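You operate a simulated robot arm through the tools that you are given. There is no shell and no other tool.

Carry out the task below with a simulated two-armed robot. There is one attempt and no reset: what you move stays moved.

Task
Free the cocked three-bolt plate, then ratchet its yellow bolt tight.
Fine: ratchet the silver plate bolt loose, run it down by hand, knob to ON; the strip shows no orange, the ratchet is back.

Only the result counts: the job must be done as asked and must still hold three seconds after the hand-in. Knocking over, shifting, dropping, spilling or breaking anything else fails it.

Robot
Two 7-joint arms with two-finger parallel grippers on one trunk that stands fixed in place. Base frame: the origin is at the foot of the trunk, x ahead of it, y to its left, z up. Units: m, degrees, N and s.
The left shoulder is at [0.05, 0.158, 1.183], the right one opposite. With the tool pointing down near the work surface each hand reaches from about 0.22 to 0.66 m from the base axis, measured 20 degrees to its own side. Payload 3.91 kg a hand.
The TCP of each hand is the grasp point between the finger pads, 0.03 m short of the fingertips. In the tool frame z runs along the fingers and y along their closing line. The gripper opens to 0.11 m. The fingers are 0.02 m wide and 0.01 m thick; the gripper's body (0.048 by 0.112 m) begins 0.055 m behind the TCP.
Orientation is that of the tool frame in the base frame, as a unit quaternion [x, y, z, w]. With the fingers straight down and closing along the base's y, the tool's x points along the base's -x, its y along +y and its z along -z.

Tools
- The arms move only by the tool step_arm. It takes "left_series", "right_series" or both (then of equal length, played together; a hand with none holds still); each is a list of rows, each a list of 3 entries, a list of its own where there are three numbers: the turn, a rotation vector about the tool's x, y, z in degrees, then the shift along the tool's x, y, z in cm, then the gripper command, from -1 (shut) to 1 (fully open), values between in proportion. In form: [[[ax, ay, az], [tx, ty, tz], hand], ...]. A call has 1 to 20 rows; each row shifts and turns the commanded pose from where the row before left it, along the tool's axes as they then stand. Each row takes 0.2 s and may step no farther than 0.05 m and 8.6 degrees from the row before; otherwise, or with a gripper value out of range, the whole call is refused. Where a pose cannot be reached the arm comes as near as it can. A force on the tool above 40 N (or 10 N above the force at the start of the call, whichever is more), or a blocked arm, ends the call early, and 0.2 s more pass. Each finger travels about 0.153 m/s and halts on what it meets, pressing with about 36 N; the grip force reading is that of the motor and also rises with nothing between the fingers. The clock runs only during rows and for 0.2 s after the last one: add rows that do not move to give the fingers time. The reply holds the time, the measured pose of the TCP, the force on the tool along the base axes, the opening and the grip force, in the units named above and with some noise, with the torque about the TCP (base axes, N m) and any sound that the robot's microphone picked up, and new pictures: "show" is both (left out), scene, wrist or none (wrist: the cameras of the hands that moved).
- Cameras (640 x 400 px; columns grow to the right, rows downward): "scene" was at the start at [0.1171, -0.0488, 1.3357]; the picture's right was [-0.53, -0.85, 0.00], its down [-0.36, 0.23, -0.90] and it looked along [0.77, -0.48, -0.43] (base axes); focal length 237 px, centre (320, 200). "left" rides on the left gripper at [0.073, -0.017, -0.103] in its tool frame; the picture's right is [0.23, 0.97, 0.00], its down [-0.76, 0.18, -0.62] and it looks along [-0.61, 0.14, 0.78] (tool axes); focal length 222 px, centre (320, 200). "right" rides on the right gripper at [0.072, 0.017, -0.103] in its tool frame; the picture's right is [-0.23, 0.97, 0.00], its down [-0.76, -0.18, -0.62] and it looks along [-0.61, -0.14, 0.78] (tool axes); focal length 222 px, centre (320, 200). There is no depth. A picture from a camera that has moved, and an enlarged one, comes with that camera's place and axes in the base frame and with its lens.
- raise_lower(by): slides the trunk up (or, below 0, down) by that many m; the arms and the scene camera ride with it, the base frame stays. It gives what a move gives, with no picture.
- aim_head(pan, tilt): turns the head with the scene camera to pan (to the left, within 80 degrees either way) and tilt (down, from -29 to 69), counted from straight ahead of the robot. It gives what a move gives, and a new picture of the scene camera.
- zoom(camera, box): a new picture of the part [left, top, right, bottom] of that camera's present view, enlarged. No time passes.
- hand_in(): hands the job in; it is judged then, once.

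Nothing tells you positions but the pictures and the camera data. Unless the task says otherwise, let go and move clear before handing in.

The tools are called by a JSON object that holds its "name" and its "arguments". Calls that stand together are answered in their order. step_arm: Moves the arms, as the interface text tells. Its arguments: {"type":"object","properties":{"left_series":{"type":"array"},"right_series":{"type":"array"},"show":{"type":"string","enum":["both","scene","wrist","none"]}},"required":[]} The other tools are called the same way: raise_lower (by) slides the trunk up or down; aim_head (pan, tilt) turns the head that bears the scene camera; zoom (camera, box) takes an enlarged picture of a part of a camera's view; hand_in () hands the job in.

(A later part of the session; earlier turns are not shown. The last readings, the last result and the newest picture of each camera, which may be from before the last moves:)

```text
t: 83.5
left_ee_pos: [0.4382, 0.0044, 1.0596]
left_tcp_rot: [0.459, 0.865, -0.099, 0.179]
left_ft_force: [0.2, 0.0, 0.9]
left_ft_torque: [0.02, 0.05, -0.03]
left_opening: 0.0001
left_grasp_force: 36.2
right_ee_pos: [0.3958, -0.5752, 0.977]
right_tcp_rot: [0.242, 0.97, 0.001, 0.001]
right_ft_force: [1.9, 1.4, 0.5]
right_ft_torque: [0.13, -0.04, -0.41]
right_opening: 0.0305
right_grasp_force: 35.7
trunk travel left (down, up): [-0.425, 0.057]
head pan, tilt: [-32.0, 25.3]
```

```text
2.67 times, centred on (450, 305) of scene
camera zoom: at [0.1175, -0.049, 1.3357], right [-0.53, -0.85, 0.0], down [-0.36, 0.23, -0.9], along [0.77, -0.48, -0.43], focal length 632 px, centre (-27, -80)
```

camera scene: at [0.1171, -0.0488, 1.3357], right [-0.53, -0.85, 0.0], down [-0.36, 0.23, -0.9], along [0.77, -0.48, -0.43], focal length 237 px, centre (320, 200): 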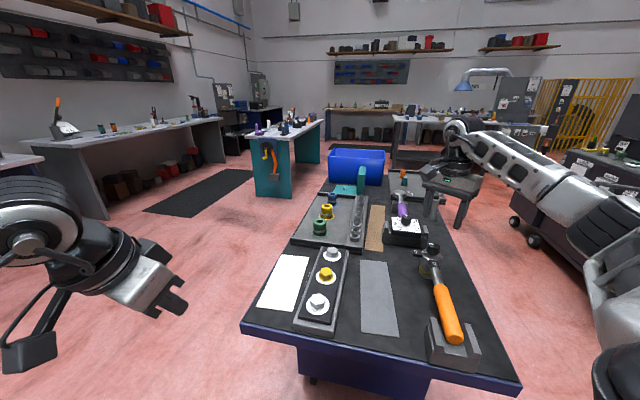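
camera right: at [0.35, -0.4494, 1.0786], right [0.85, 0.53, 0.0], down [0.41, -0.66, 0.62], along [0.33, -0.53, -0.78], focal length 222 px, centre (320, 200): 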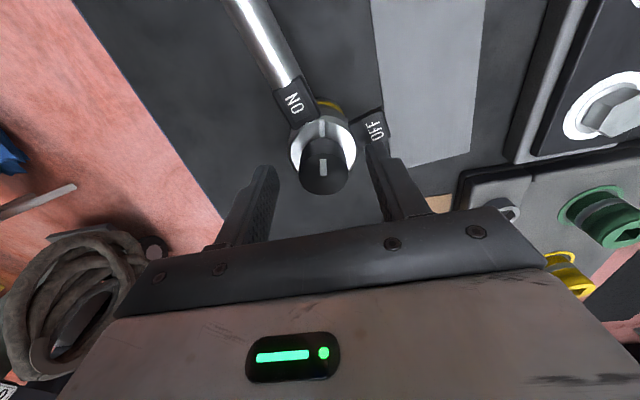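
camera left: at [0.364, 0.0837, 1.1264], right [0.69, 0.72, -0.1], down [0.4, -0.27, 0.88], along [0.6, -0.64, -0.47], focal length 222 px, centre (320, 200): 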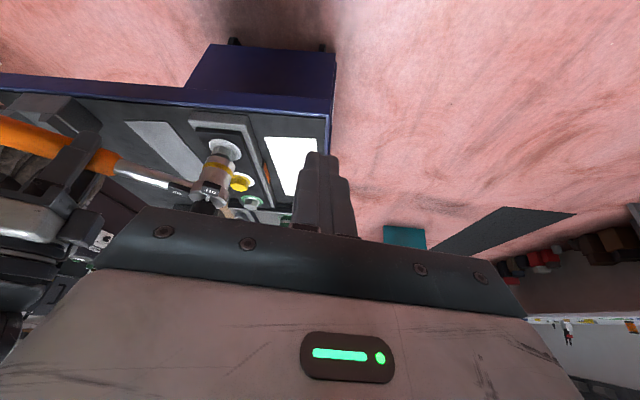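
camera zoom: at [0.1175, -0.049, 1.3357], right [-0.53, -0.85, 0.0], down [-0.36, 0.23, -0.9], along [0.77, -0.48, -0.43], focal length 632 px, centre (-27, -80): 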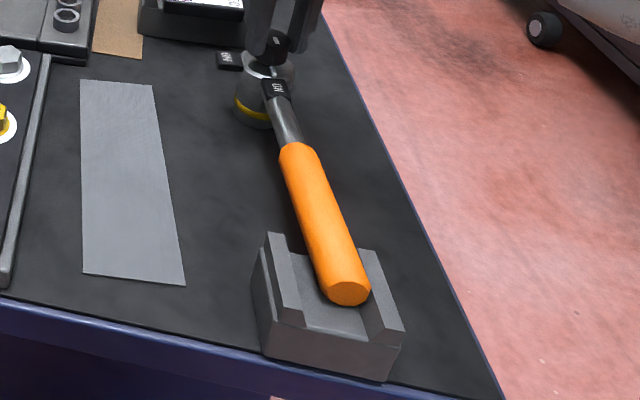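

The knob has reached its ON stop with the pin on the ON tag. Releasing and lifting clear.

{"name": "step_arm", "arguments": {"right_series": [[[0, 0, 0.5], [0, 0, 0], -1], [[0, 0, 0], [0, 0, 0], -0.38], [[0, 0, 0], [0, 0, 0], -0.2], [[0, 0, 0], [0, 0, 0], 0.1], [[0, 0, 0], [0, 0, -2], 0.1], [[0, 0, 0], [0, 0, -3.5], 0.2], [[0, 0, 0], [0, 0, -3.5], 0.4]], "show": "wrist"}}

{"name": "zoom", "arguments": {"camera": "scene", "box": [400, 220, 500, 380]}}

{"name": "zoom", "arguments": {"camera": "scene", "box": [410, 230, 460, 270]}}

```text
t: 85.1
left_ee_pos: [0.4388, 0.0045, 1.0605]
left_tcp_rot: [0.459, 0.865, -0.099, 0.179]
left_ft_force: [0.4, 0.2, 0.2]
left_ft_torque: [0.0, 0.04, 0.01]
left_opening: 0.0
left_grasp_force: 35.7
right_ee_pos: [0.3961, -0.5758, 1.067]
right_tcp_rot: [0.247, 0.969, 0.0, 0.0]
right_ft_force: [-0.2, -0.4, 0.2]
right_ft_torque: [-0.01, 0.04, 0.02]
right_opening: 0.077
right_grasp_force: 0.2
trunk travel left (down, up): [-0.425, 0.057]
head pan, tilt: [-32.0, 25.3]
camera right: at [0.3402, -0.5248, 1.1705], right [0.67, 0.75, 0.0], down [0.58, -0.52, 0.62], along [0.47, -0.41, -0.78], focal length 222 px, centre (320, 200)
```

right: 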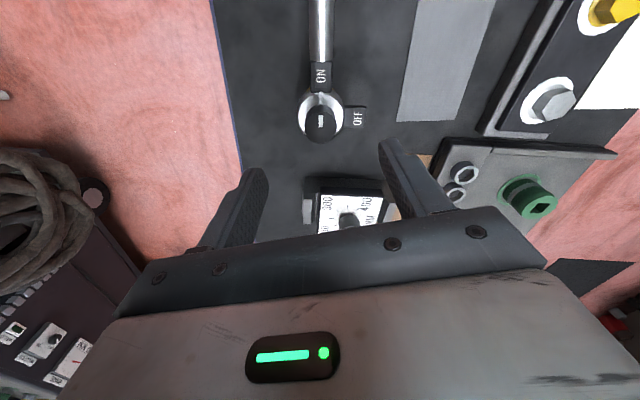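

```text
2.50 times, centred on (450, 300) of scene
camera zoom: at [0.1171, -0.0486, 1.3357], right [-0.53, -0.85, 0.0], down [-0.36, 0.23, -0.9], along [0.77, -0.48, -0.43], focal length 592 px, centre (-5, -50)
```

zoom: 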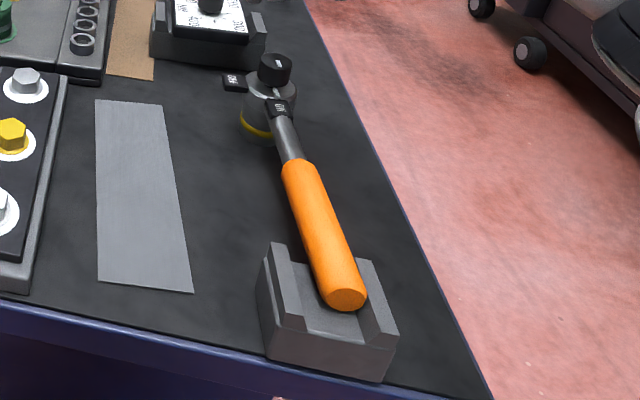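

```text
10.00 times, centred on (435, 250) of scene
camera zoom: at [0.1171, -0.0486, 1.3357], right [-0.53, -0.85, 0.0], down [-0.36, 0.23, -0.9], along [0.77, -0.48, -0.43], focal length 2368 px, centre (-830, -300)
```

zoom: 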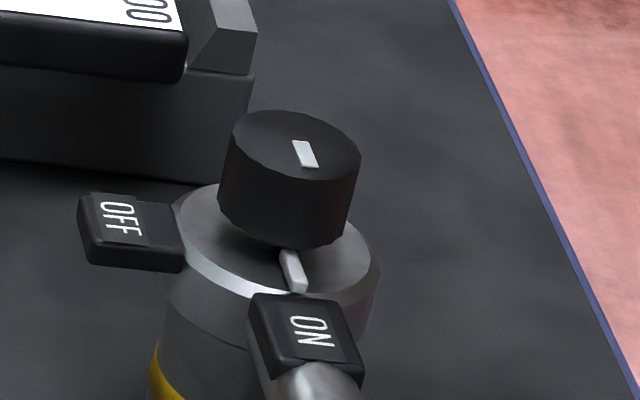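

Knob now reads ON. Moving back over the handle to pick the ratchet up again.

{"name": "step_arm", "arguments": {"right_series": [[[0, 0, 6.55], [0, 0, 0], 0.6], [[0, 0, 6.55], [0, 0, 0], 0.6], [[0, 0, 0], [3.45, 0, 0], 0.6], [[0, 0, 0], [3.45, 0, 0], 0.6], [[0, 0, 0], [3.45, 0, 0], 0.6], [[0, 0, 0], [3.45, 0, 0], 0.6], [[0, 0, 0], [0, 0, 0], 0.6]], "show": "wrist"}}

{"name": "zoom", "arguments": {"camera": "right", "box": [240, 0, 440, 125]}}

```text
t: 86.7
left_ee_pos: [0.4378, 0.0046, 1.06]
left_tcp_rot: [0.459, 0.864, -0.1, 0.179]
left_ft_force: [0.2, -0.5, 0.0]
left_ft_torque: [-0.02, 0.02, 0.0]
left_opening: 0.0
left_grasp_force: 35.9
right_ee_pos: [0.2917, -0.4818, 1.066]
right_tcp_rot: [0.356, 0.935, 0.0, 0.001]
right_ft_force: [0.5, 0.1, 0.1]
right_ft_torque: [-0.01, -0.01, 0.04]
right_opening: 0.0881
right_grasp_force: 0.0
trunk travel left (down, up): [-0.425, 0.057]
head pan, tilt: [-32.0, 25.3]
camera right: at [0.2489, -0.4206, 1.1704], right [0.82, 0.58, 0.0], down [0.45, -0.64, 0.62], along [0.36, -0.51, -0.78], focal length 222 px, centre (320, 200)
```

right: 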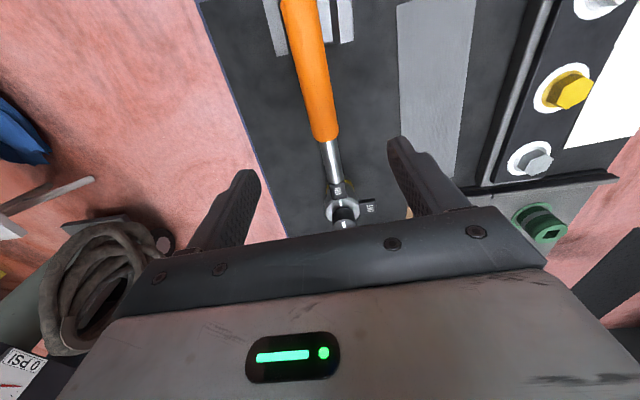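

```text
3.20 times, centred on (340, 62) of right
camera zoom: at [0.2489, -0.4206, 1.1704], right [0.82, 0.58, 0.0], down [0.45, -0.64, 0.62], along [0.36, -0.51, -0.78], focal length 711 px, centre (256, 640)
```

zoom: 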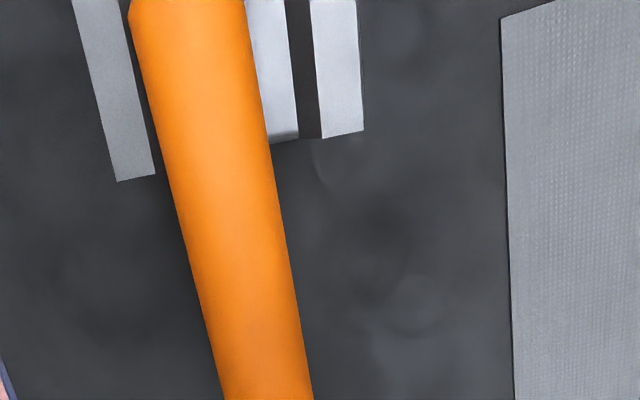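

Alignment is good apart from about 1.3° of yaw. Correcting, then lowering onto the handle and gripping.

{"name": "step_arm", "arguments": {"right_series": [[[0, 0, 1.3], [-0.3, 0.07, 3.5], 0.6], [[0, 0, 0], [0, 0, 3.5], 0.6], [[0, 0, 0], [0, 0, 3.5], 0.6], [[0, 0, 0], [0, 0, 2.5], 0.6], [[0, 0, 0], [0, 0, 1.1], 0.6], [[0, 0, 0], [0, 0, 0], 0.6]], "show": "wrist"}}

{"name": "zoom", "arguments": {"camera": "scene", "box": [400, 220, 500, 380]}}

```text
t: 88.1
left_ee_pos: [0.4387, 0.0042, 1.0608]
left_tcp_rot: [0.458, 0.865, -0.1, 0.179]
left_ft_force: [-0.1, -0.3, -0.9]
left_ft_torque: [-0.02, 0.0, 0.02]
left_opening: 0.0
left_grasp_force: 35.6
right_ee_pos: [0.2953, -0.4848, 0.9231]
right_tcp_rot: [0.366, 0.931, 0.0, 0.001]
right_ft_force: [0.0, 0.0, -0.5]
right_ft_torque: [0.04, -0.01, 0.02]
right_opening: 0.0879
right_grasp_force: 0.0
trunk travel left (down, up): [-0.425, 0.057]
head pan, tilt: [-32.0, 25.3]
camera right: at [0.2541, -0.4216, 1.0282], right [0.83, 0.56, 0.0], down [0.43, -0.65, 0.62], along [0.35, -0.52, -0.78], focal length 222 px, centre (320, 200)
```

right: 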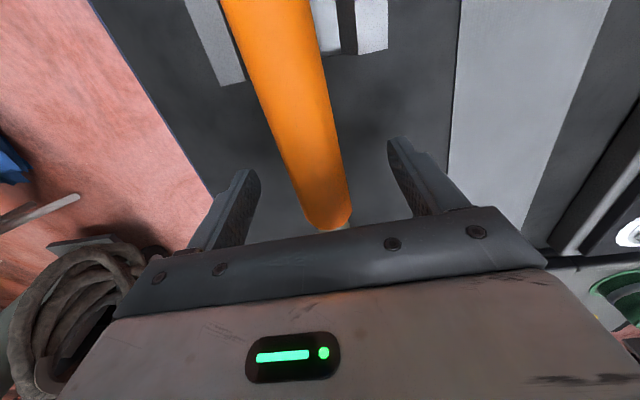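

```text
2.50 times, centred on (450, 300) of scene
camera zoom: at [0.1171, -0.0488, 1.3357], right [-0.53, -0.85, 0.0], down [-0.36, 0.23, -0.9], along [0.77, -0.48, -0.43], focal length 592 px, centre (-5, -50)
```

zoom: 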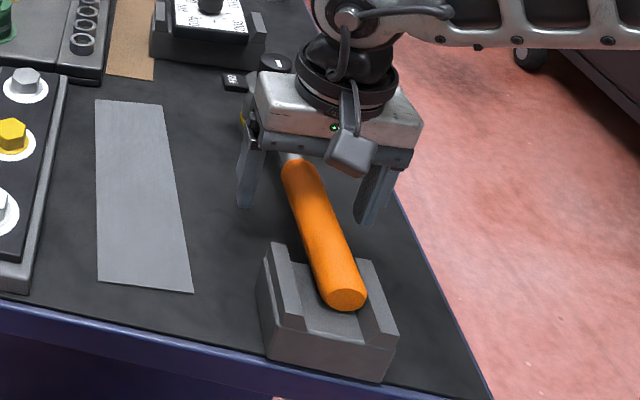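

{"name": "step_arm", "arguments": {"right_series": [[[0, 0, 0], [0, 0, 0], 0.1], [[0, 0, 0], [0, 0, 0], -0.3], [[0, 0, 0], [0, 0, 0], -1], [[0, 0, 0], [0, 0, 0], -1], [[0, 0, 0], [0, 0, -1.0], -1], [[0, 0, 0], [0, 0, -1.5], -1], [[0, 0, 0], [0, 0, -1.5], -1], [[0, 0, 0], [0, 0, 0], -1]], "show": "wrist"}}

{"name": "zoom", "arguments": {"camera": "scene", "box": [400, 220, 500, 380]}}

```text
t: 89.9
left_ee_pos: [0.4387, 0.0036, 1.0603]
left_tcp_rot: [0.459, 0.865, -0.099, 0.178]
left_ft_force: [-0.3, -0.3, 0.8]
left_ft_torque: [0.01, 0.03, -0.02]
left_opening: 0.0001
left_grasp_force: 36.1
right_ee_pos: [0.297, -0.4849, 0.9659]
right_tcp_rot: [0.365, 0.931, 0.0, 0.001]
right_ft_force: [-0.4, 0.1, -5.0]
right_ft_torque: [0.2, 0.23, 0.01]
right_opening: 0.0302
right_grasp_force: 35.7
trunk travel left (down, up): [-0.425, 0.057]
head pan, tilt: [-32.0, 25.3]
camera right: at [0.2548, -0.4223, 1.069], right [0.83, 0.56, 0.0], down [0.44, -0.65, 0.62], along [0.35, -0.52, -0.78], focal length 222 px, centre (320, 200)
```

right: 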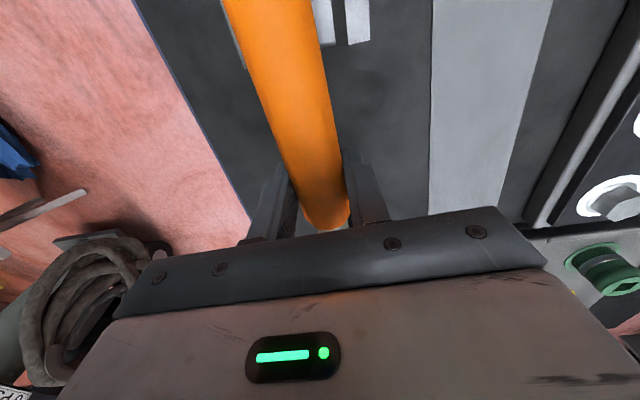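

```text
2.50 times, centred on (450, 300) of scene
camera zoom: at [0.1175, -0.0494, 1.3356], right [-0.53, -0.85, 0.0], down [-0.36, 0.23, -0.9], along [0.77, -0.48, -0.43], focal length 592 px, centre (-5, -50)
```

zoom: 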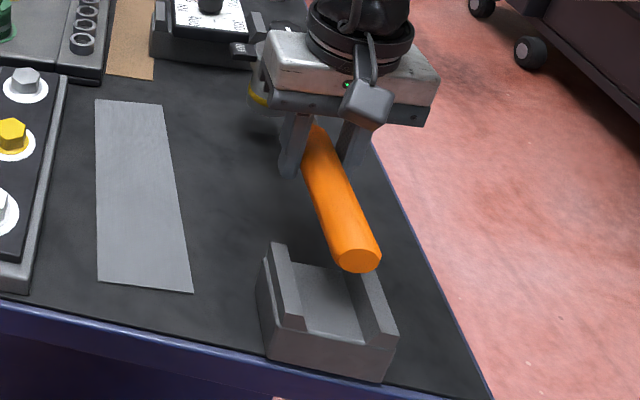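

The ratchet is held again, level, with the knob at ON. Carrying it to the yellow bolt at about (0.505, -0.311): lift, translate, then turn the hand.

{"name": "step_arm", "arguments": {"right_series": [[[0, 0, 0], [0, 0, -2.3], -1], [[0, 0, 0], [0, 0, -2.3], -1], [[0, 0, 0], [0, 0, -2.3], -1], [[0, 0, 0], [1.13, 3.37, 0], -1], [[0, 0, 0], [1.13, 3.37, 0], -1], [[0, 0, 0], [1.13, 3.37, 0], -1], [[0, 0, 0], [1.13, 3.37, 0], -1], [[0, 0, 0], [1.13, 3.37, 0], -1], [[0, 0, -7.9], [0, 0, 0], -1], [[0, 0, -7.9], [0, 0, 0], -1], [[0, 0, -7.9], [0, 0, 0], -1], [[0, 0, -7.9], [0, 0, 0], -1], [[0, 0, -7.9], [0, 0, 0], -1], [[0, 0, -7.9], [0, 0, 0], -1], [[0, 0, 0], [0, 0, 0], -1]], "show": "scene"}}

{"name": "zoom", "arguments": {"camera": "scene", "box": [290, 225, 370, 295]}}

{"name": "zoom", "arguments": {"camera": "left", "box": [190, 125, 310, 220]}}

```text
t: 93.1
left_ee_pos: [0.4384, 0.0052, 1.0611]
left_tcp_rot: [0.458, 0.865, -0.1, 0.179]
left_ft_force: [-0.5, -0.5, 0.3]
left_ft_torque: [-0.01, -0.01, 0.0]
left_opening: 0.0001
left_grasp_force: 36.0
right_ee_pos: [0.3698, -0.3245, 1.0348]
right_tcp_rot: [-0.04, 0.999, 0.0, 0.0]
right_ft_force: [0.6, 0.3, -6.6]
right_ft_torque: [-0.03, 0.36, -0.01]
right_opening: 0.0306
right_grasp_force: 35.9
trunk travel left (down, up): [-0.425, 0.057]
head pan, tilt: [-32.0, 25.3]
camera scene: at [0.1175, -0.0491, 1.3357], right [-0.53, -0.85, 0.0], down [-0.36, 0.23, -0.9], along [0.77, -0.48, -0.43], focal length 237 px, centre (320, 200)
```

scene: 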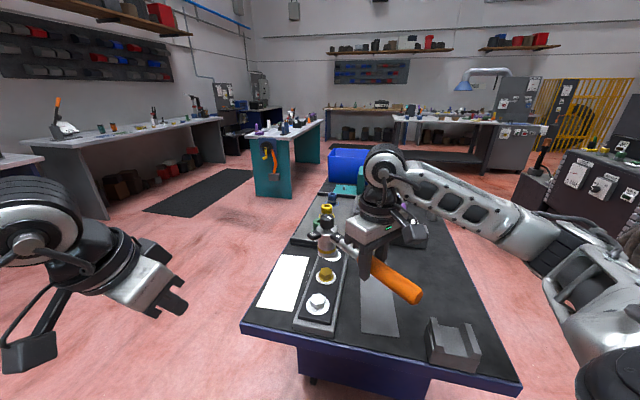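

```text
5.71 times, centred on (330, 260) of scene
camera zoom: at [0.1175, -0.0491, 1.3357], right [-0.53, -0.85, 0.0], down [-0.36, 0.23, -0.9], along [0.77, -0.48, -0.43], focal length 1353 px, centre (263, -143)
```

zoom: 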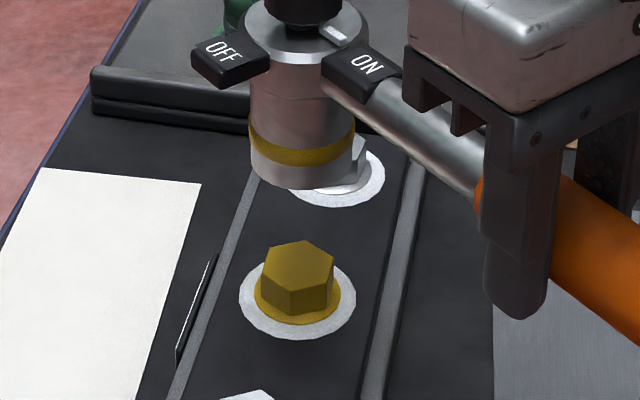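

```text
4.21 times, centred on (250, 172) of left
camera zoom: at [0.3641, 0.0835, 1.1265], right [0.69, 0.72, -0.1], down [0.4, -0.27, 0.87], along [0.6, -0.64, -0.47], focal length 935 px, centre (615, 316)
```

zoom: 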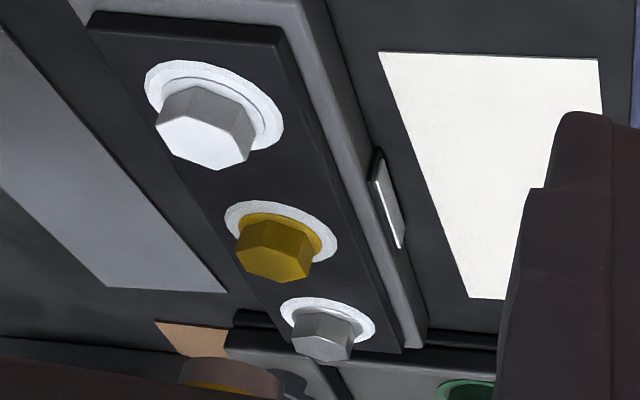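

Very close already. Lowering to about 1.5 cm above the yellow bolt and re-measuring.

{"name": "step_arm", "arguments": {"right_series": [[[0, 0, 0], [-0.09, 0.12, 2.0], -1], [[0, 0, 0], [0, 0, 2.0], -1], [[0, 0, 0], [0, 0, 0.5], -1], [[0, 0, 0], [0, 0, 0], -1]], "show": "none"}}

{"name": "zoom", "arguments": {"camera": "scene", "box": [310, 252, 342, 284]}}

{"name": "zoom", "arguments": {"camera": "left", "box": [215, 165, 275, 205]}}

```text
t: 94.1
left_ee_pos: [0.4378, 0.0048, 1.0597]
left_tcp_rot: [0.459, 0.865, -0.099, 0.179]
left_ft_force: [0.0, 0.5, -0.5]
left_ft_torque: [-0.02, 0.01, -0.01]
left_opening: 0.0002
left_grasp_force: 35.8
right_ee_pos: [0.3697, -0.3209, 0.9893]
right_tcp_rot: [-0.039, 0.999, 0.0, 0.001]
right_ft_force: [0.4, -0.1, -5.9]
right_ft_torque: [-0.06, 0.33, -0.05]
right_opening: 0.0305
right_grasp_force: 36.0
trunk travel left (down, up): [-0.425, 0.057]
head pan, tilt: [-32.0, 25.3]
```

```text
12.50 times, centred on (326, 268) of scene
camera zoom: at [0.1175, -0.0491, 1.3357], right [-0.53, -0.85, 0.0], down [-0.36, 0.23, -0.9], along [0.77, -0.48, -0.43], focal length 2960 px, centre (245, -650)
```

zoom: 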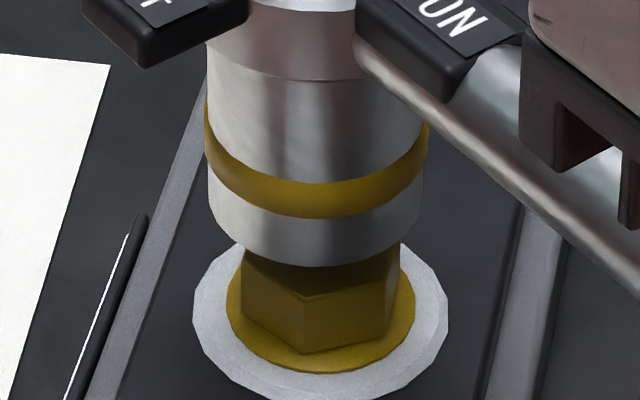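

```text
10.00 times, centred on (245, 185) of left
camera zoom: at [0.3641, 0.0835, 1.1265], right [0.69, 0.72, -0.1], down [0.4, -0.27, 0.87], along [0.6, -0.64, -0.47], focal length 2221 px, centre (1070, 350)
```

zoom: 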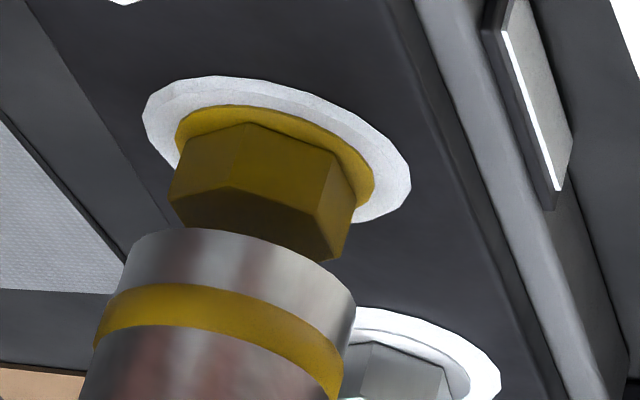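

Offset is about 1.1 mm in both views. Correcting and lowering to light contact.

{"name": "step_arm", "arguments": {"right_series": [[[0, 0, 0], [0.08, -0.09, 0.4], -1], [[0, 0, 0], [0, 0, 0.4], -1], [[0, 0, 0], [0, 0, 0.4], -1], [[0, 0, 0], [0, 0, 0.3], -1], [[0, 0, 0], [0, 0, 0.2], -1], [[0, 0, 0], [0, 0, 0], -1]], "show": "none"}}

{"name": "zoom", "arguments": {"camera": "left", "box": [215, 165, 275, 205]}}

{"name": "zoom", "arguments": {"camera": "scene", "box": [310, 252, 342, 284]}}

```text
t: 95.5
left_ee_pos: [0.4369, 0.0055, 1.0613]
left_tcp_rot: [0.459, 0.864, -0.1, 0.179]
left_ft_force: [0.4, 1.5, 0.1]
left_ft_torque: [0.01, 0.04, -0.01]
left_opening: 0.0
left_grasp_force: 35.8
right_ee_pos: [0.3694, -0.3214, 0.9745]
right_tcp_rot: [-0.039, 0.999, 0.0, 0.003]
right_ft_force: [-3.6, 1.5, 5.7]
right_ft_torque: [0.23, -0.86, 0.21]
right_opening: 0.0303
right_grasp_force: 35.7
trunk travel left (down, up): [-0.425, 0.057]
head pan, tilt: [-32.0, 25.3]
```

```text
10.00 times, centred on (245, 185) of left
camera zoom: at [0.3631, 0.0841, 1.1271], right [0.69, 0.72, -0.1], down [0.4, -0.27, 0.88], along [0.6, -0.64, -0.47], focal length 2221 px, centre (1070, 350)
```

zoom: 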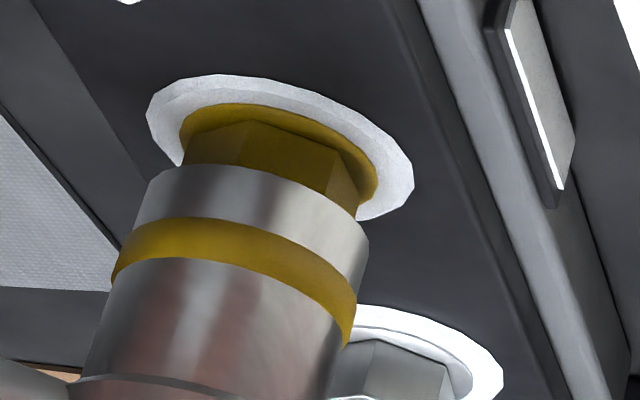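

```text
12.50 times, centred on (326, 268) of scene
camera zoom: at [0.1162, -0.0484, 1.336], right [-0.53, -0.85, 0.0], down [-0.36, 0.23, -0.9], along [0.77, -0.48, -0.43], focal length 2960 px, centre (245, -650)
```

zoom: 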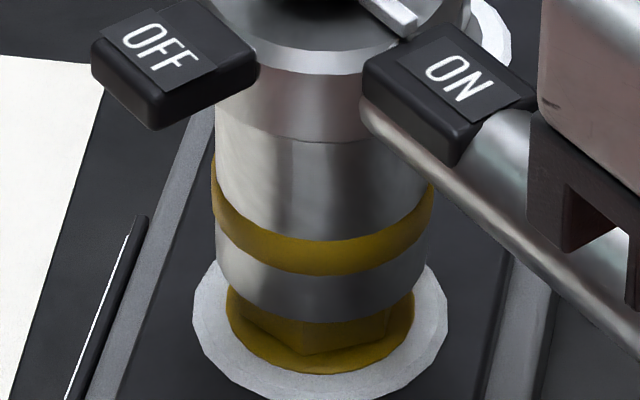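

Contact made and aligned. Sweeping clockwise about the bolt axis under light pressure to let the hex drop in.

{"name": "step_arm", "arguments": {"right_series": [[[0, 0, 2.5], [-0.01, 0.6, 0.05], -1], [[0, 0, 2.5], [-0.01, 0.6, 0], -1], [[0, 0, 2.5], [-0.01, 0.6, 0.05], -1], [[0, 0, 2.5], [-0.01, 0.6, 0], -1], [[0, 0, 2.5], [-0.01, 0.6, 0], -1], [[0, 0, 2.5], [-0.01, 0.6, 0], -1], [[0, 0, 2.5], [-0.01, 0.6, 0], -1], [[0, 0, 2.5], [-0.01, 0.6, 0], -1]], "show": "none"}}

{"name": "zoom", "arguments": {"camera": "left", "box": [215, 165, 275, 205]}}

```text
t: 97.3
left_ee_pos: [0.4369, 0.0053, 1.0607]
left_tcp_rot: [0.458, 0.865, -0.1, 0.18]
left_ft_force: [-0.3, 0.3, 0.1]
left_ft_torque: [-0.02, 0.03, -0.01]
left_opening: 0.0
left_grasp_force: 36.5
right_ee_pos: [0.373, -0.274, 0.9736]
right_tcp_rot: [0.135, 0.991, 0.0, 0.0]
right_ft_force: [-4.7, 5.4, 1.5]
right_ft_torque: [0.29, -0.27, 0.63]
right_opening: 0.0302
right_grasp_force: 35.9
trunk travel left (down, up): [-0.425, 0.057]
head pan, tilt: [-32.0, 25.3]
```

```text
10.00 times, centred on (245, 185) of left
camera zoom: at [0.3632, 0.0844, 1.1268], right [0.69, 0.72, -0.1], down [0.4, -0.27, 0.88], along [0.6, -0.64, -0.47], focal length 2221 px, centre (1070, 350)
```

zoom: 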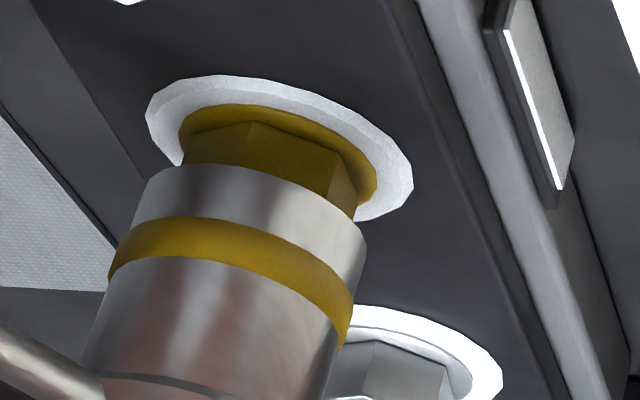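

{"name": "step_arm", "arguments": {"right_series": [[[0, 0, 2.5], [-0.01, 0.58, 0.05], -1], [[0, 0, 2.5], [-0.01, 0.58, 0.05], -1], [[0, 0, 2.5], [-0.01, 0.58, 0.05], -1], [[0, 0, 2.5], [-0.01, 0.58, 0.05], -1], [[0, 0, 2.5], [-0.01, 0.58, 0], -1], [[0, 0, 2.5], [-0.01, 0.58, 0], -1]], "show": "none"}}

{"name": "zoom", "arguments": {"camera": "left", "box": [215, 165, 275, 205]}}

```text
t: 98.7
left_ee_pos: [0.4358, 0.0068, 1.061]
left_tcp_rot: [0.458, 0.864, -0.101, 0.181]
left_ft_force: [-0.2, 0.1, -0.3]
left_ft_torque: [-0.05, 0.0, 0.01]
left_opening: 0.0
left_grasp_force: 36.3
right_ee_pos: [0.3857, -0.2422, 0.9723]
right_tcp_rot: [0.264, 0.965, 0.0, 0.002]
right_ft_force: [-9.7, 9.1, 7.9]
right_ft_torque: [-0.12, -0.71, 0.48]
right_opening: 0.0304
right_grasp_force: 36.2
trunk travel left (down, up): [-0.425, 0.057]
head pan, tilt: [-32.0, 25.3]
```

```text
10.00 times, centred on (245, 185) of left
camera zoom: at [0.3624, 0.0849, 1.1272], right [0.69, 0.72, -0.1], down [0.4, -0.27, 0.88], along [0.6, -0.64, -0.47], focal length 2221 px, centre (1070, 350)
```

zoom: 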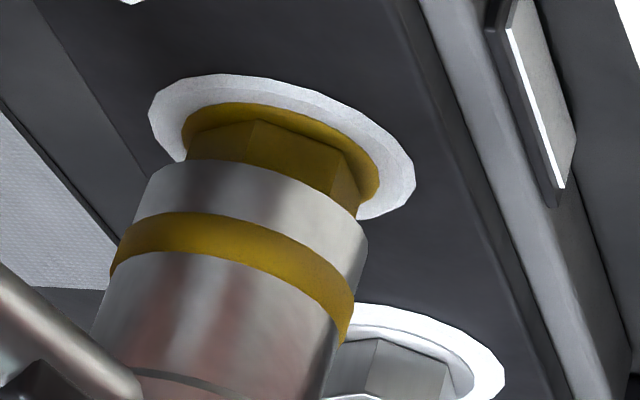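

{"name": "step_arm", "arguments": {"right_series": [[[0, 0, 2.5], [-0.01, 0.58, 0], -1], [[0, 0, 2.5], [-0.01, 0.58, 0], -1], [[0, 0, 2.5], [-0.01, 0.58, 0], -1], [[0, 0, 2.5], [-0.01, 0.58, 0], -1], [[0, 0, 2.5], [-0.01, 0.58, 0], -1], [[0, 0, 2.5], [-0.01, 0.58, 0], -1], [[0, 0, 2.5], [-0.01, 0.58, 0], -1], [[0, 0, 2.5], [-0.01, 0.58, 0], -1]], "show": "none"}}

{"name": "zoom", "arguments": {"camera": "left", "box": [215, 165, 275, 205]}}

```text
t: 100.5
left_ee_pos: [0.4369, 0.0055, 1.0613]
left_tcp_rot: [0.459, 0.864, -0.1, 0.18]
left_ft_force: [-0.8, 0.7, 0.0]
left_ft_torque: [-0.01, 0.03, 0.01]
left_opening: 0.0
left_grasp_force: 36.2
right_ee_pos: [0.4148, -0.2069, 0.9722]
right_tcp_rot: [0.426, 0.905, 0.001, 0.001]
right_ft_force: [-8.2, 14.9, 6.2]
right_ft_torque: [0.13, -0.42, 0.77]
right_opening: 0.0306
right_grasp_force: 35.7
trunk travel left (down, up): [-0.425, 0.057]
head pan, tilt: [-32.0, 25.3]
```

```text
10.00 times, centred on (245, 185) of left
camera zoom: at [0.3627, 0.0853, 1.127], right [0.69, 0.72, -0.1], down [0.4, -0.27, 0.88], along [0.6, -0.64, -0.47], focal length 2221 px, centre (1070, 350)
```

zoom: 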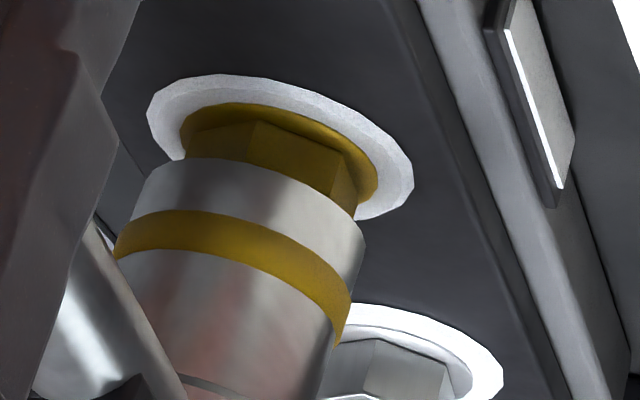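

It hasn't dropped in; side friction is building. I'll lift a few mm to relax, see the free position and re-centre.

{"name": "step_arm", "arguments": {"right_series": [[[0, 0, 0], [0, 0, -0.4], -1], [[0, 0, 0], [0, 0, -0.4], -1], [[0, 0, 0], [0, 0, 0], -1]], "show": "none"}}

{"name": "zoom", "arguments": {"camera": "left", "box": [215, 165, 275, 205]}}

{"name": "zoom", "arguments": {"camera": "scene", "box": [290, 235, 370, 295]}}

```text
t: 101.3
left_ee_pos: [0.4398, 0.0046, 1.0598]
left_tcp_rot: [0.459, 0.864, -0.1, 0.179]
left_ft_force: [-0.7, -0.2, -0.2]
left_ft_torque: [0.02, 0.0, -0.03]
left_opening: 0.0
left_grasp_force: 36.2
right_ee_pos: [0.4161, -0.21, 0.9774]
right_tcp_rot: [0.428, 0.904, 0.0, 0.0]
right_ft_force: [0.7, 0.6, -6.2]
right_ft_torque: [0.27, 0.19, -0.03]
right_opening: 0.0303
right_grasp_force: 36.1
trunk travel left (down, up): [-0.425, 0.057]
head pan, tilt: [-32.0, 25.3]
```

```text
10.00 times, centred on (245, 185) of left
camera zoom: at [0.3642, 0.0834, 1.1265], right [0.69, 0.72, -0.1], down [0.4, -0.27, 0.87], along [0.6, -0.64, -0.47], focal length 2221 px, centre (1070, 350)
```

zoom: 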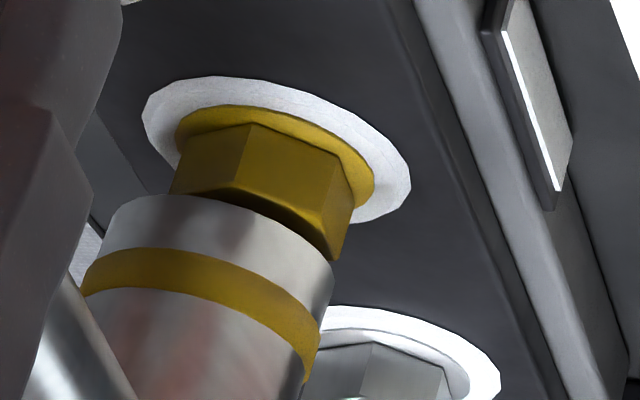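

```text
6.67 times, centred on (330, 265) of scene
camera zoom: at [0.1176, -0.0492, 1.3356], right [-0.53, -0.85, 0.0], down [-0.36, 0.23, -0.9], along [0.77, -0.48, -0.43], focal length 1579 px, centre (253, -233)
```

zoom: 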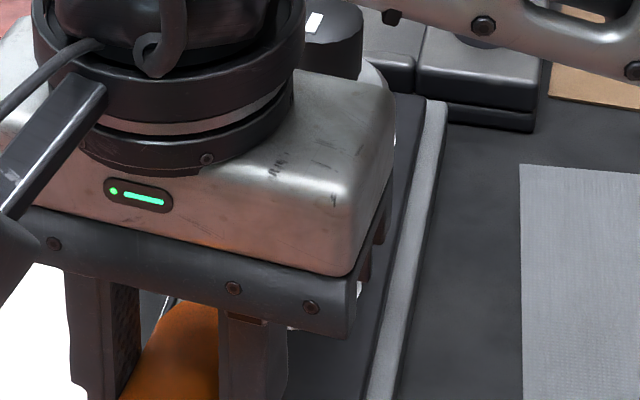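

The head drifted about 4 mm off-axis, which kept it from seating. I'll re-centre, swing back to about θ=161° while lifted, and check.

{"name": "step_arm", "arguments": {"right_series": [[[0, 0, 0], [0.28, 0.36, 0], -1], [[0, 0, -4], [-0.033, -0.947, 0], -1], [[0, 0, -4], [-0.033, -0.947, 0], -1], [[0, 0, -4], [-0.033, -0.947, 0], -1], [[0, 0, -4], [-0.033, -0.947, 0], -1], [[0, 0, -4], [-0.033, -0.947, 0], -1], [[0, 0, -4], [-0.033, -0.947, 0], -1], [[0, 0, -4], [-0.033, -0.947, 0], -1], [[0, 0, -4], [-0.033, -0.947, 0], -1], [[0, 0, 0], [0, 0, 0], -1]], "show": "none"}}

{"name": "zoom", "arguments": {"camera": "left", "box": [215, 165, 275, 205]}}

{"name": "zoom", "arguments": {"camera": "scene", "box": [310, 252, 342, 284]}}

```text
t: 103.5
left_ee_pos: [0.4384, 0.0055, 1.0601]
left_tcp_rot: [0.459, 0.865, -0.099, 0.179]
left_ft_force: [0.1, 0.4, 0.3]
left_ft_torque: [0.02, -0.01, -0.01]
left_opening: 0.0
left_grasp_force: 36.2
right_ee_pos: [0.3737, -0.2655, 0.9787]
right_tcp_rot: [0.161, 0.987, 0.001, 0.001]
right_ft_force: [-0.6, -0.3, -5.1]
right_ft_torque: [0.1, 0.35, 0.0]
right_opening: 0.0302
right_grasp_force: 36.2
trunk travel left (down, up): [-0.425, 0.057]
head pan, tilt: [-32.0, 25.3]
```

```text
10.00 times, centred on (245, 185) of left
camera zoom: at [0.3641, 0.0835, 1.1265], right [0.69, 0.72, -0.1], down [0.4, -0.27, 0.87], along [0.6, -0.64, -0.47], focal length 2221 px, centre (1070, 350)
```

zoom: 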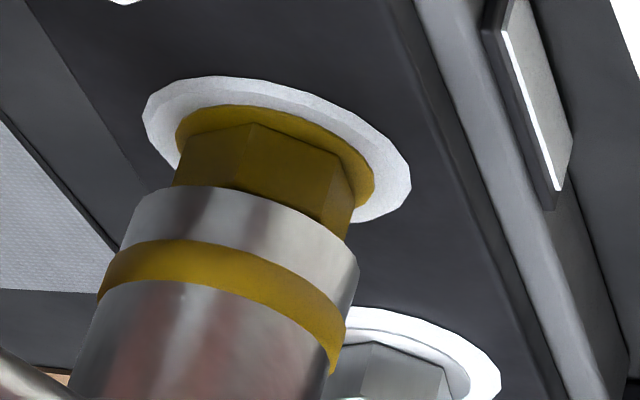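

```text
12.50 times, centred on (326, 268) of scene
camera zoom: at [0.1175, -0.0491, 1.3357], right [-0.53, -0.85, 0.0], down [-0.36, 0.23, -0.9], along [0.77, -0.48, -0.43], focal length 2960 px, centre (245, -650)
```

zoom: 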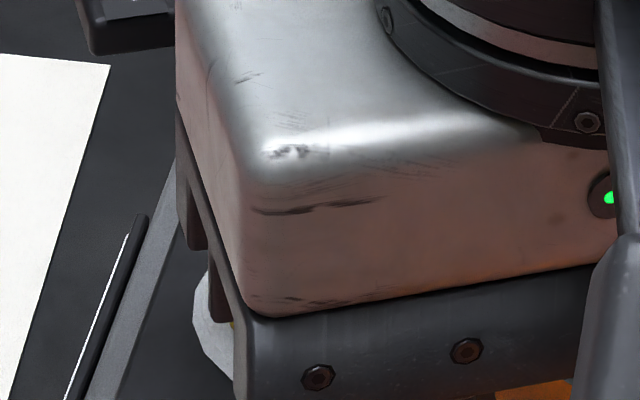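

Centred again. Lowering to light contact and sweeping clockwise slowly through the predicted engagement angle (~155°).

{"name": "step_arm", "arguments": {"right_series": [[[0, 0, 0], [0, 0, 0.3], -1], [[0, 0, 0], [0, 0, 0.3], -1], [[0, 0, 1.5], [-0.005, 0.355, 0.05], -1], [[0, 0, 1.5], [-0.005, 0.355, 0.05], -1], [[0, 0, 1.5], [-0.005, 0.355, 0], -1], [[0, 0, 1.5], [-0.005, 0.355, 0], -1]], "show": "none"}}

{"name": "zoom", "arguments": {"camera": "left", "box": [215, 165, 275, 205]}}

```text
t: 104.9
left_ee_pos: [0.4382, 0.0052, 1.0613]
left_tcp_rot: [0.46, 0.864, -0.099, 0.178]
left_ft_force: [0.3, 0.3, 0.2]
left_ft_torque: [-0.02, 0.0, -0.03]
left_opening: 0.0
left_grasp_force: 35.9
right_ee_pos: [0.3796, -0.2523, 0.971]
right_tcp_rot: [0.214, 0.977, 0.0, 0.001]
right_ft_force: [4.0, -1.2, -0.6]
right_ft_torque: [-0.28, -0.6, 0.07]
right_opening: 0.03
right_grasp_force: 36.5
trunk travel left (down, up): [-0.425, 0.057]
head pan, tilt: [-32.0, 25.3]
```

```text
10.00 times, centred on (245, 185) of left
camera zoom: at [0.3641, 0.0837, 1.1265], right [0.69, 0.72, -0.1], down [0.4, -0.27, 0.87], along [0.6, -0.64, -0.47], focal length 2221 px, centre (1070, 350)
```

zoom: 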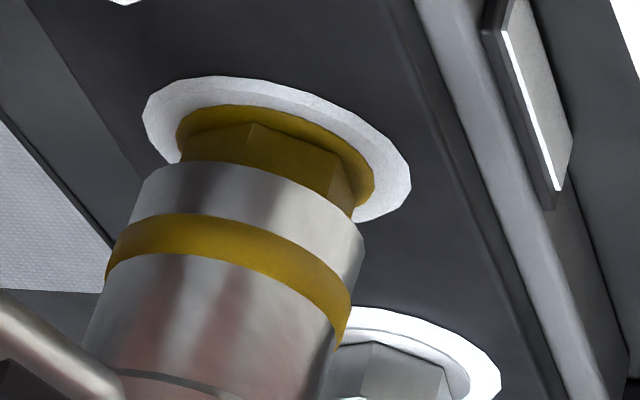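

{"name": "step_arm", "arguments": {"right_series": [[[0, 0, 0], [0, 0, 0.2], -1], [[0, 0, 0.8], [0, 0.19, 0.15], -1], [[0, 0, 0], [0, 0, 0], -1]], "show": "none"}}

{"name": "zoom", "arguments": {"camera": "left", "box": [215, 165, 275, 205]}}

```text
t: 105.7
left_ee_pos: [0.4381, 0.0055, 1.0605]
left_tcp_rot: [0.459, 0.865, -0.1, 0.18]
left_ft_force: [0.3, -0.3, -0.3]
left_ft_torque: [0.0, 0.02, 0.01]
left_opening: 0.0
left_grasp_force: 35.9
right_ee_pos: [0.3795, -0.2509, 0.9699]
right_tcp_rot: [0.219, 0.976, 0.0, 0.002]
right_ft_force: [-2.3, 1.9, 6.3]
right_ft_torque: [-0.35, -0.98, 0.12]
right_opening: 0.0302
right_grasp_force: 36.1
trunk travel left (down, up): [-0.425, 0.057]
head pan, tilt: [-32.0, 25.3]
```

```text
10.00 times, centred on (245, 185) of left
camera zoom: at [0.3631, 0.0842, 1.127], right [0.69, 0.72, -0.1], down [0.4, -0.27, 0.88], along [0.6, -0.64, -0.47], focal length 2221 px, centre (1070, 350)
```

zoom: 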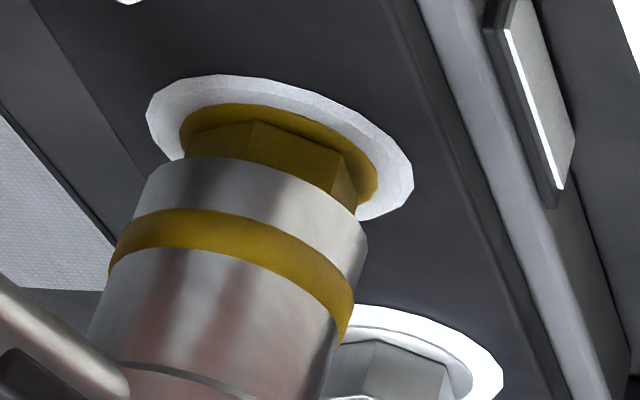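

{"name": "step_arm", "arguments": {"right_series": [[[0, 0, 1.5], [-0.005, 0.355, 0], -1], [[0, 0, 1.5], [-0.005, 0.355, 0], -1], [[0, 0, 1.5], [-0.005, 0.355, 0], -1], [[0, 0, 1.5], [-0.005, 0.355, 0], -1], [[0, 0, 1.5], [-0.005, 0.355, 0], -1], [[0, 0, 1.5], [-0.005, 0.355, 0], -1]], "show": "none"}}

```text
t: 107.1
left_ee_pos: [0.4385, 0.0037, 1.0608]
left_tcp_rot: [0.459, 0.865, -0.099, 0.179]
left_ft_force: [0.3, 0.6, -0.6]
left_ft_torque: [0.01, -0.01, 0.0]
left_opening: 0.0001
left_grasp_force: 36.0
right_ee_pos: [0.392, -0.2319, 0.9663]
right_tcp_rot: [0.295, 0.956, 0.0, -0.001]
right_ft_force: [-1.5, 4.6, -5.7]
right_ft_torque: [0.5, 0.48, 0.5]
right_opening: 0.0303
right_grasp_force: 35.5
trunk travel left (down, up): [-0.425, 0.057]
head pan, tilt: [-32.0, 25.3]
```

The socket dropped on (z fell, push force gone). Lowering to full seat.

{"name": "step_arm", "arguments": {"right_series": [[[0, 0, 0], [0, 0, 0.3], -1], [[0, 0, 0], [0, 0, 0.3], -1], [[0, 0, 0], [0, 0, 0.2], -1], [[0, 0, 0], [0, 0, 0], -1]], "show": "none"}}

{"name": "zoom", "arguments": {"camera": "left", "box": [190, 145, 310, 225]}}

```text
t: 108.1
left_ee_pos: [0.4372, 0.005, 1.0608]
left_tcp_rot: [0.459, 0.865, -0.099, 0.18]
left_ft_force: [-0.6, -0.8, -0.2]
left_ft_torque: [0.02, 0.0, 0.02]
left_opening: 0.0
left_grasp_force: 36.6
right_ee_pos: [0.3907, -0.2325, 0.9605]
right_tcp_rot: [0.295, 0.955, 0.0, 0.001]
right_ft_force: [-5.2, 7.1, -2.1]
right_ft_torque: [0.27, 0.14, 0.35]
right_opening: 0.0301
right_grasp_force: 35.9
trunk travel left (down, up): [-0.425, 0.057]
head pan, tilt: [-32.0, 25.3]
```

```text
5.00 times, centred on (250, 185) of left
camera zoom: at [0.3634, 0.0843, 1.1268], right [0.69, 0.72, -0.1], down [0.4, -0.27, 0.88], along [0.6, -0.64, -0.47], focal length 1111 px, centre (670, 275)
```

zoom: 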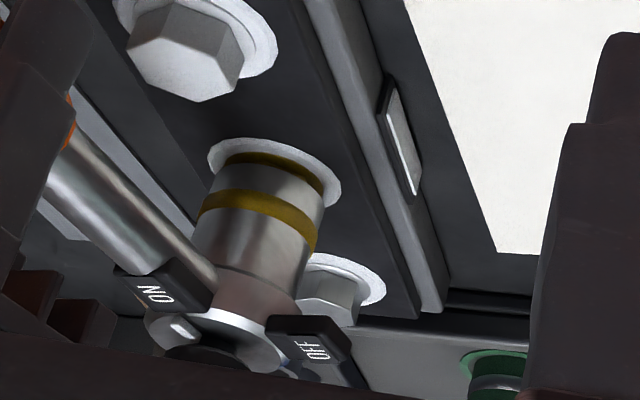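

Seated. In ON mode counter-clockwise should ratchet freely, so I'll swing back counter-clockwise to wind up.

{"name": "step_arm", "arguments": {"right_series": [[[0, 0, -2.5], [-0.01, -0.595, 0.03], -1], [[0, 0, -2.5], [-0.01, -0.595, 0.03], -1], [[0, 0, -2.5], [-0.01, -0.595, 0], -1], [[0, 0, -2.5], [-0.01, -0.595, 0], -1], [[0, 0, -2.5], [-0.01, -0.595, 0], -1], [[0, 0, -2.5], [-0.01, -0.595, 0], -1]], "show": "none"}}

{"name": "zoom", "arguments": {"camera": "left", "box": [190, 145, 310, 225]}}

```text
t: 109.5
left_ee_pos: [0.4392, 0.0035, 1.0607]
left_tcp_rot: [0.459, 0.865, -0.1, 0.178]
left_ft_force: [0.6, -0.8, 1.0]
left_ft_torque: [0.0, -0.02, 0.01]
left_opening: 0.0
left_grasp_force: 36.3
right_ee_pos: [0.3751, -0.2636, 0.9592]
right_tcp_rot: [0.168, 0.986, 0.0, 0.0]
right_ft_force: [-4.0, 0.2, -5.3]
right_ft_torque: [0.08, 0.55, -0.2]
right_opening: 0.0304
right_grasp_force: 36.0
trunk travel left (down, up): [-0.425, 0.057]
head pan, tilt: [-32.0, 25.3]
```

```text
5.00 times, centred on (250, 185) of left
camera zoom: at [0.3638, 0.0835, 1.1267], right [0.69, 0.72, -0.1], down [0.4, -0.27, 0.87], along [0.6, -0.64, -0.47], focal length 1111 px, centre (670, 275)
```

zoom: 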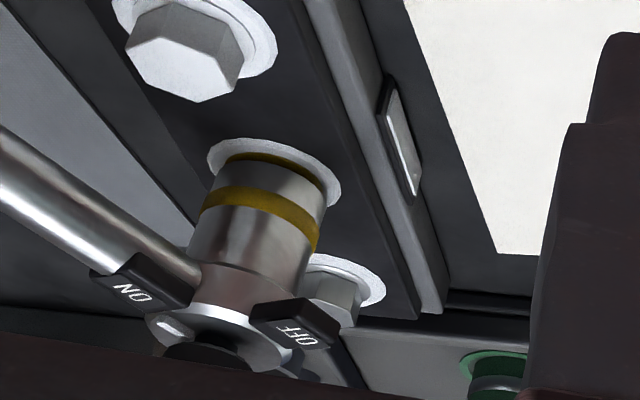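

{"name": "step_arm", "arguments": {"right_series": [[[0, 0, -2.5], [-0.01, -0.595, 0], -1], [[0, 0, -2.5], [-0.01, -0.595, 0], -1], [[0, 0, -2.5], [-0.01, -0.595, 0], -1], [[0, 0, -2.5], [-0.01, -0.595, 0], -1], [[0, 0, -2.5], [-0.01, -0.595, 0], -1], [[0, 0, -2.5], [-0.01, -0.595, 0], -1], [[0, 0, -2.5], [-0.01, -0.595, 0], -1], [[0, 0, -2.5], [-0.01, -0.595, 0], -1], [[0, 0, -2.5], [-0.01, -0.595, 0], -1], [[0, 0, -2.5], [-0.01, -0.595, 0], -1]], "show": "none"}}

{"name": "zoom", "arguments": {"camera": "left", "box": [190, 145, 310, 225]}}

{"name": "zoom", "arguments": {"camera": "scene", "box": [290, 235, 370, 295]}}

```text
t: 111.7
left_ee_pos: [0.4388, 0.0035, 1.061]
left_tcp_rot: [0.458, 0.865, -0.098, 0.18]
left_ft_force: [0.4, -0.6, -0.6]
left_ft_torque: [0.01, 0.04, -0.01]
left_opening: 0.0
left_grasp_force: 36.1
right_ee_pos: [0.3679, -0.3217, 0.9599]
right_tcp_rot: [-0.049, 0.999, 0.0, 0.002]
right_ft_force: [-6.9, -5.6, -3.5]
right_ft_torque: [-0.44, 0.44, -0.87]
right_opening: 0.03
right_grasp_force: 35.9
trunk travel left (down, up): [-0.425, 0.057]
head pan, tilt: [-32.0, 25.3]
```

```text
5.00 times, centred on (250, 185) of left
camera zoom: at [0.3635, 0.0831, 1.1269], right [0.69, 0.72, -0.1], down [0.4, -0.27, 0.87], along [0.6, -0.64, -0.47], focal length 1111 px, centre (670, 275)
```

zoom: 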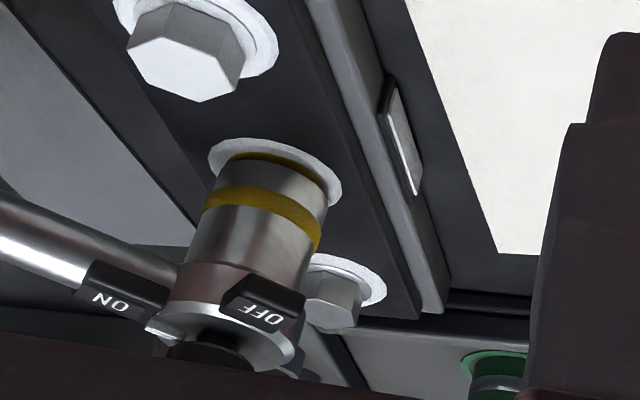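

```text
6.67 times, centred on (330, 265) of scene
camera zoom: at [0.1166, -0.0497, 1.3358], right [-0.53, -0.85, 0.0], down [-0.36, 0.23, -0.9], along [0.77, -0.48, -0.43], focal length 1579 px, centre (253, -233)
```

zoom: 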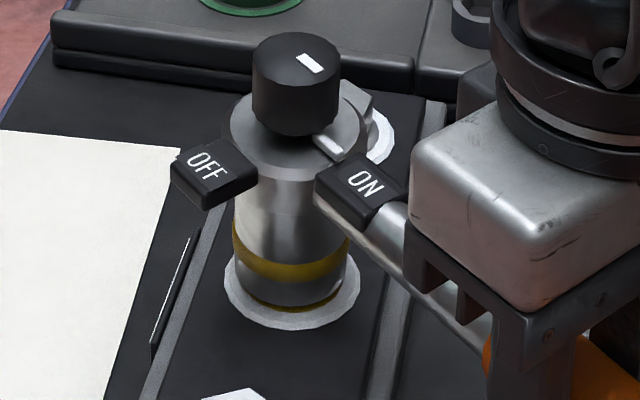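

Wound up to 185° with the yellow ring still white. Now the clockwise tightening stroke.

{"name": "step_arm", "arguments": {"right_series": [[[0, 0, 2.5], [-0.01, 0.595, 0], -1], [[0, 0, 2.5], [-0.01, 0.595, 0], -1], [[0, 0, 2.5], [-0.01, 0.595, 0], -1], [[0, 0, 2.5], [-0.01, 0.595, 0], -1], [[0, 0, 2.5], [-0.01, 0.595, 0], -1], [[0, 0, 2.5], [-0.01, 0.595, 0], -1]], "show": "none"}}

{"name": "zoom", "arguments": {"camera": "left", "box": [190, 145, 310, 225]}}

```text
t: 113.1
left_ee_pos: [0.4386, 0.0042, 1.0609]
left_tcp_rot: [0.458, 0.865, -0.1, 0.179]
left_ft_force: [-1.2, -0.1, -0.8]
left_ft_torque: [0.02, -0.03, 0.02]
left_opening: 0.0
left_grasp_force: 36.0
right_ee_pos: [0.369, -0.2867, 0.9599]
right_tcp_rot: [0.082, 0.997, 0.001, 0.002]
right_ft_force: [1.6, -3.1, -5.7]
right_ft_torque: [-0.02, 0.34, -0.11]
right_opening: 0.03
right_grasp_force: 36.0
trunk travel left (down, up): [-0.425, 0.057]
head pan, tilt: [-32.0, 25.3]
```

```text
5.00 times, centred on (250, 185) of left
camera zoom: at [0.3643, 0.0833, 1.1265], right [0.69, 0.72, -0.1], down [0.4, -0.27, 0.87], along [0.6, -0.64, -0.47], focal length 1111 px, centre (670, 275)
```

zoom: 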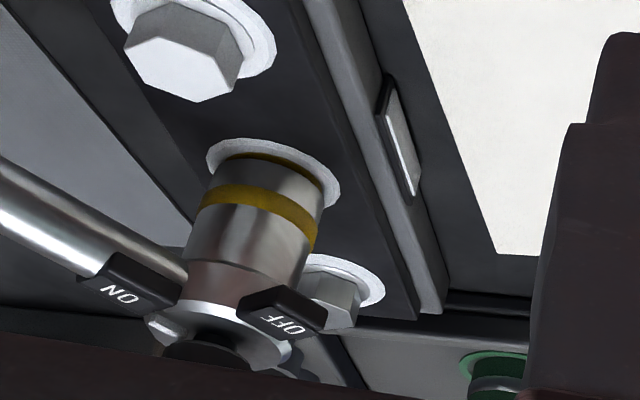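

{"name": "step_arm", "arguments": {"right_series": [[[0, 0, 2.5], [-0.01, 0.595, 0], -1], [[0, 0, 2.5], [-0.01, 0.595, 0], -1], [[0, 0, 2.5], [-0.01, 0.595, 0], -1], [[0, 0, 2.5], [-0.01, 0.595, 0], -1], [[0, 0, 2.5], [-0.01, 0.595, 0], -1], [[0, 0, 2.5], [-0.01, 0.595, 0], -1], [[0, 0, 2.5], [-0.01, 0.595, 0], -1], [[0, 0, 2.5], [-0.01, 0.595, 0], -1]], "show": "none"}}

{"name": "zoom", "arguments": {"camera": "left", "box": [190, 145, 310, 225]}}

```text
t: 114.9
left_ee_pos: [0.4385, 0.0052, 1.0608]
left_tcp_rot: [0.459, 0.865, -0.099, 0.179]
left_ft_force: [0.4, -0.7, 0.4]
left_ft_torque: [-0.03, 0.03, -0.02]
left_opening: 0.0002
left_grasp_force: 36.1
right_ee_pos: [0.3843, -0.2425, 0.9596]
right_tcp_rot: [0.252, 0.968, 0.001, -0.001]
right_ft_force: [-0.1, 2.4, -2.4]
right_ft_torque: [0.32, 0.32, 0.98]
right_opening: 0.0304
right_grasp_force: 35.6
trunk travel left (down, up): [-0.425, 0.057]
head pan, tilt: [-32.0, 25.3]
```

```text
5.00 times, centred on (250, 185) of left
camera zoom: at [0.3641, 0.0838, 1.1266], right [0.69, 0.72, -0.1], down [0.4, -0.27, 0.87], along [0.6, -0.64, -0.47], focal length 1111 px, centre (670, 275)
```

zoom: 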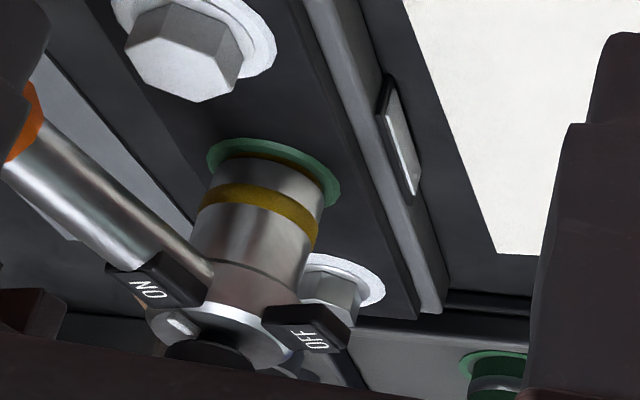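

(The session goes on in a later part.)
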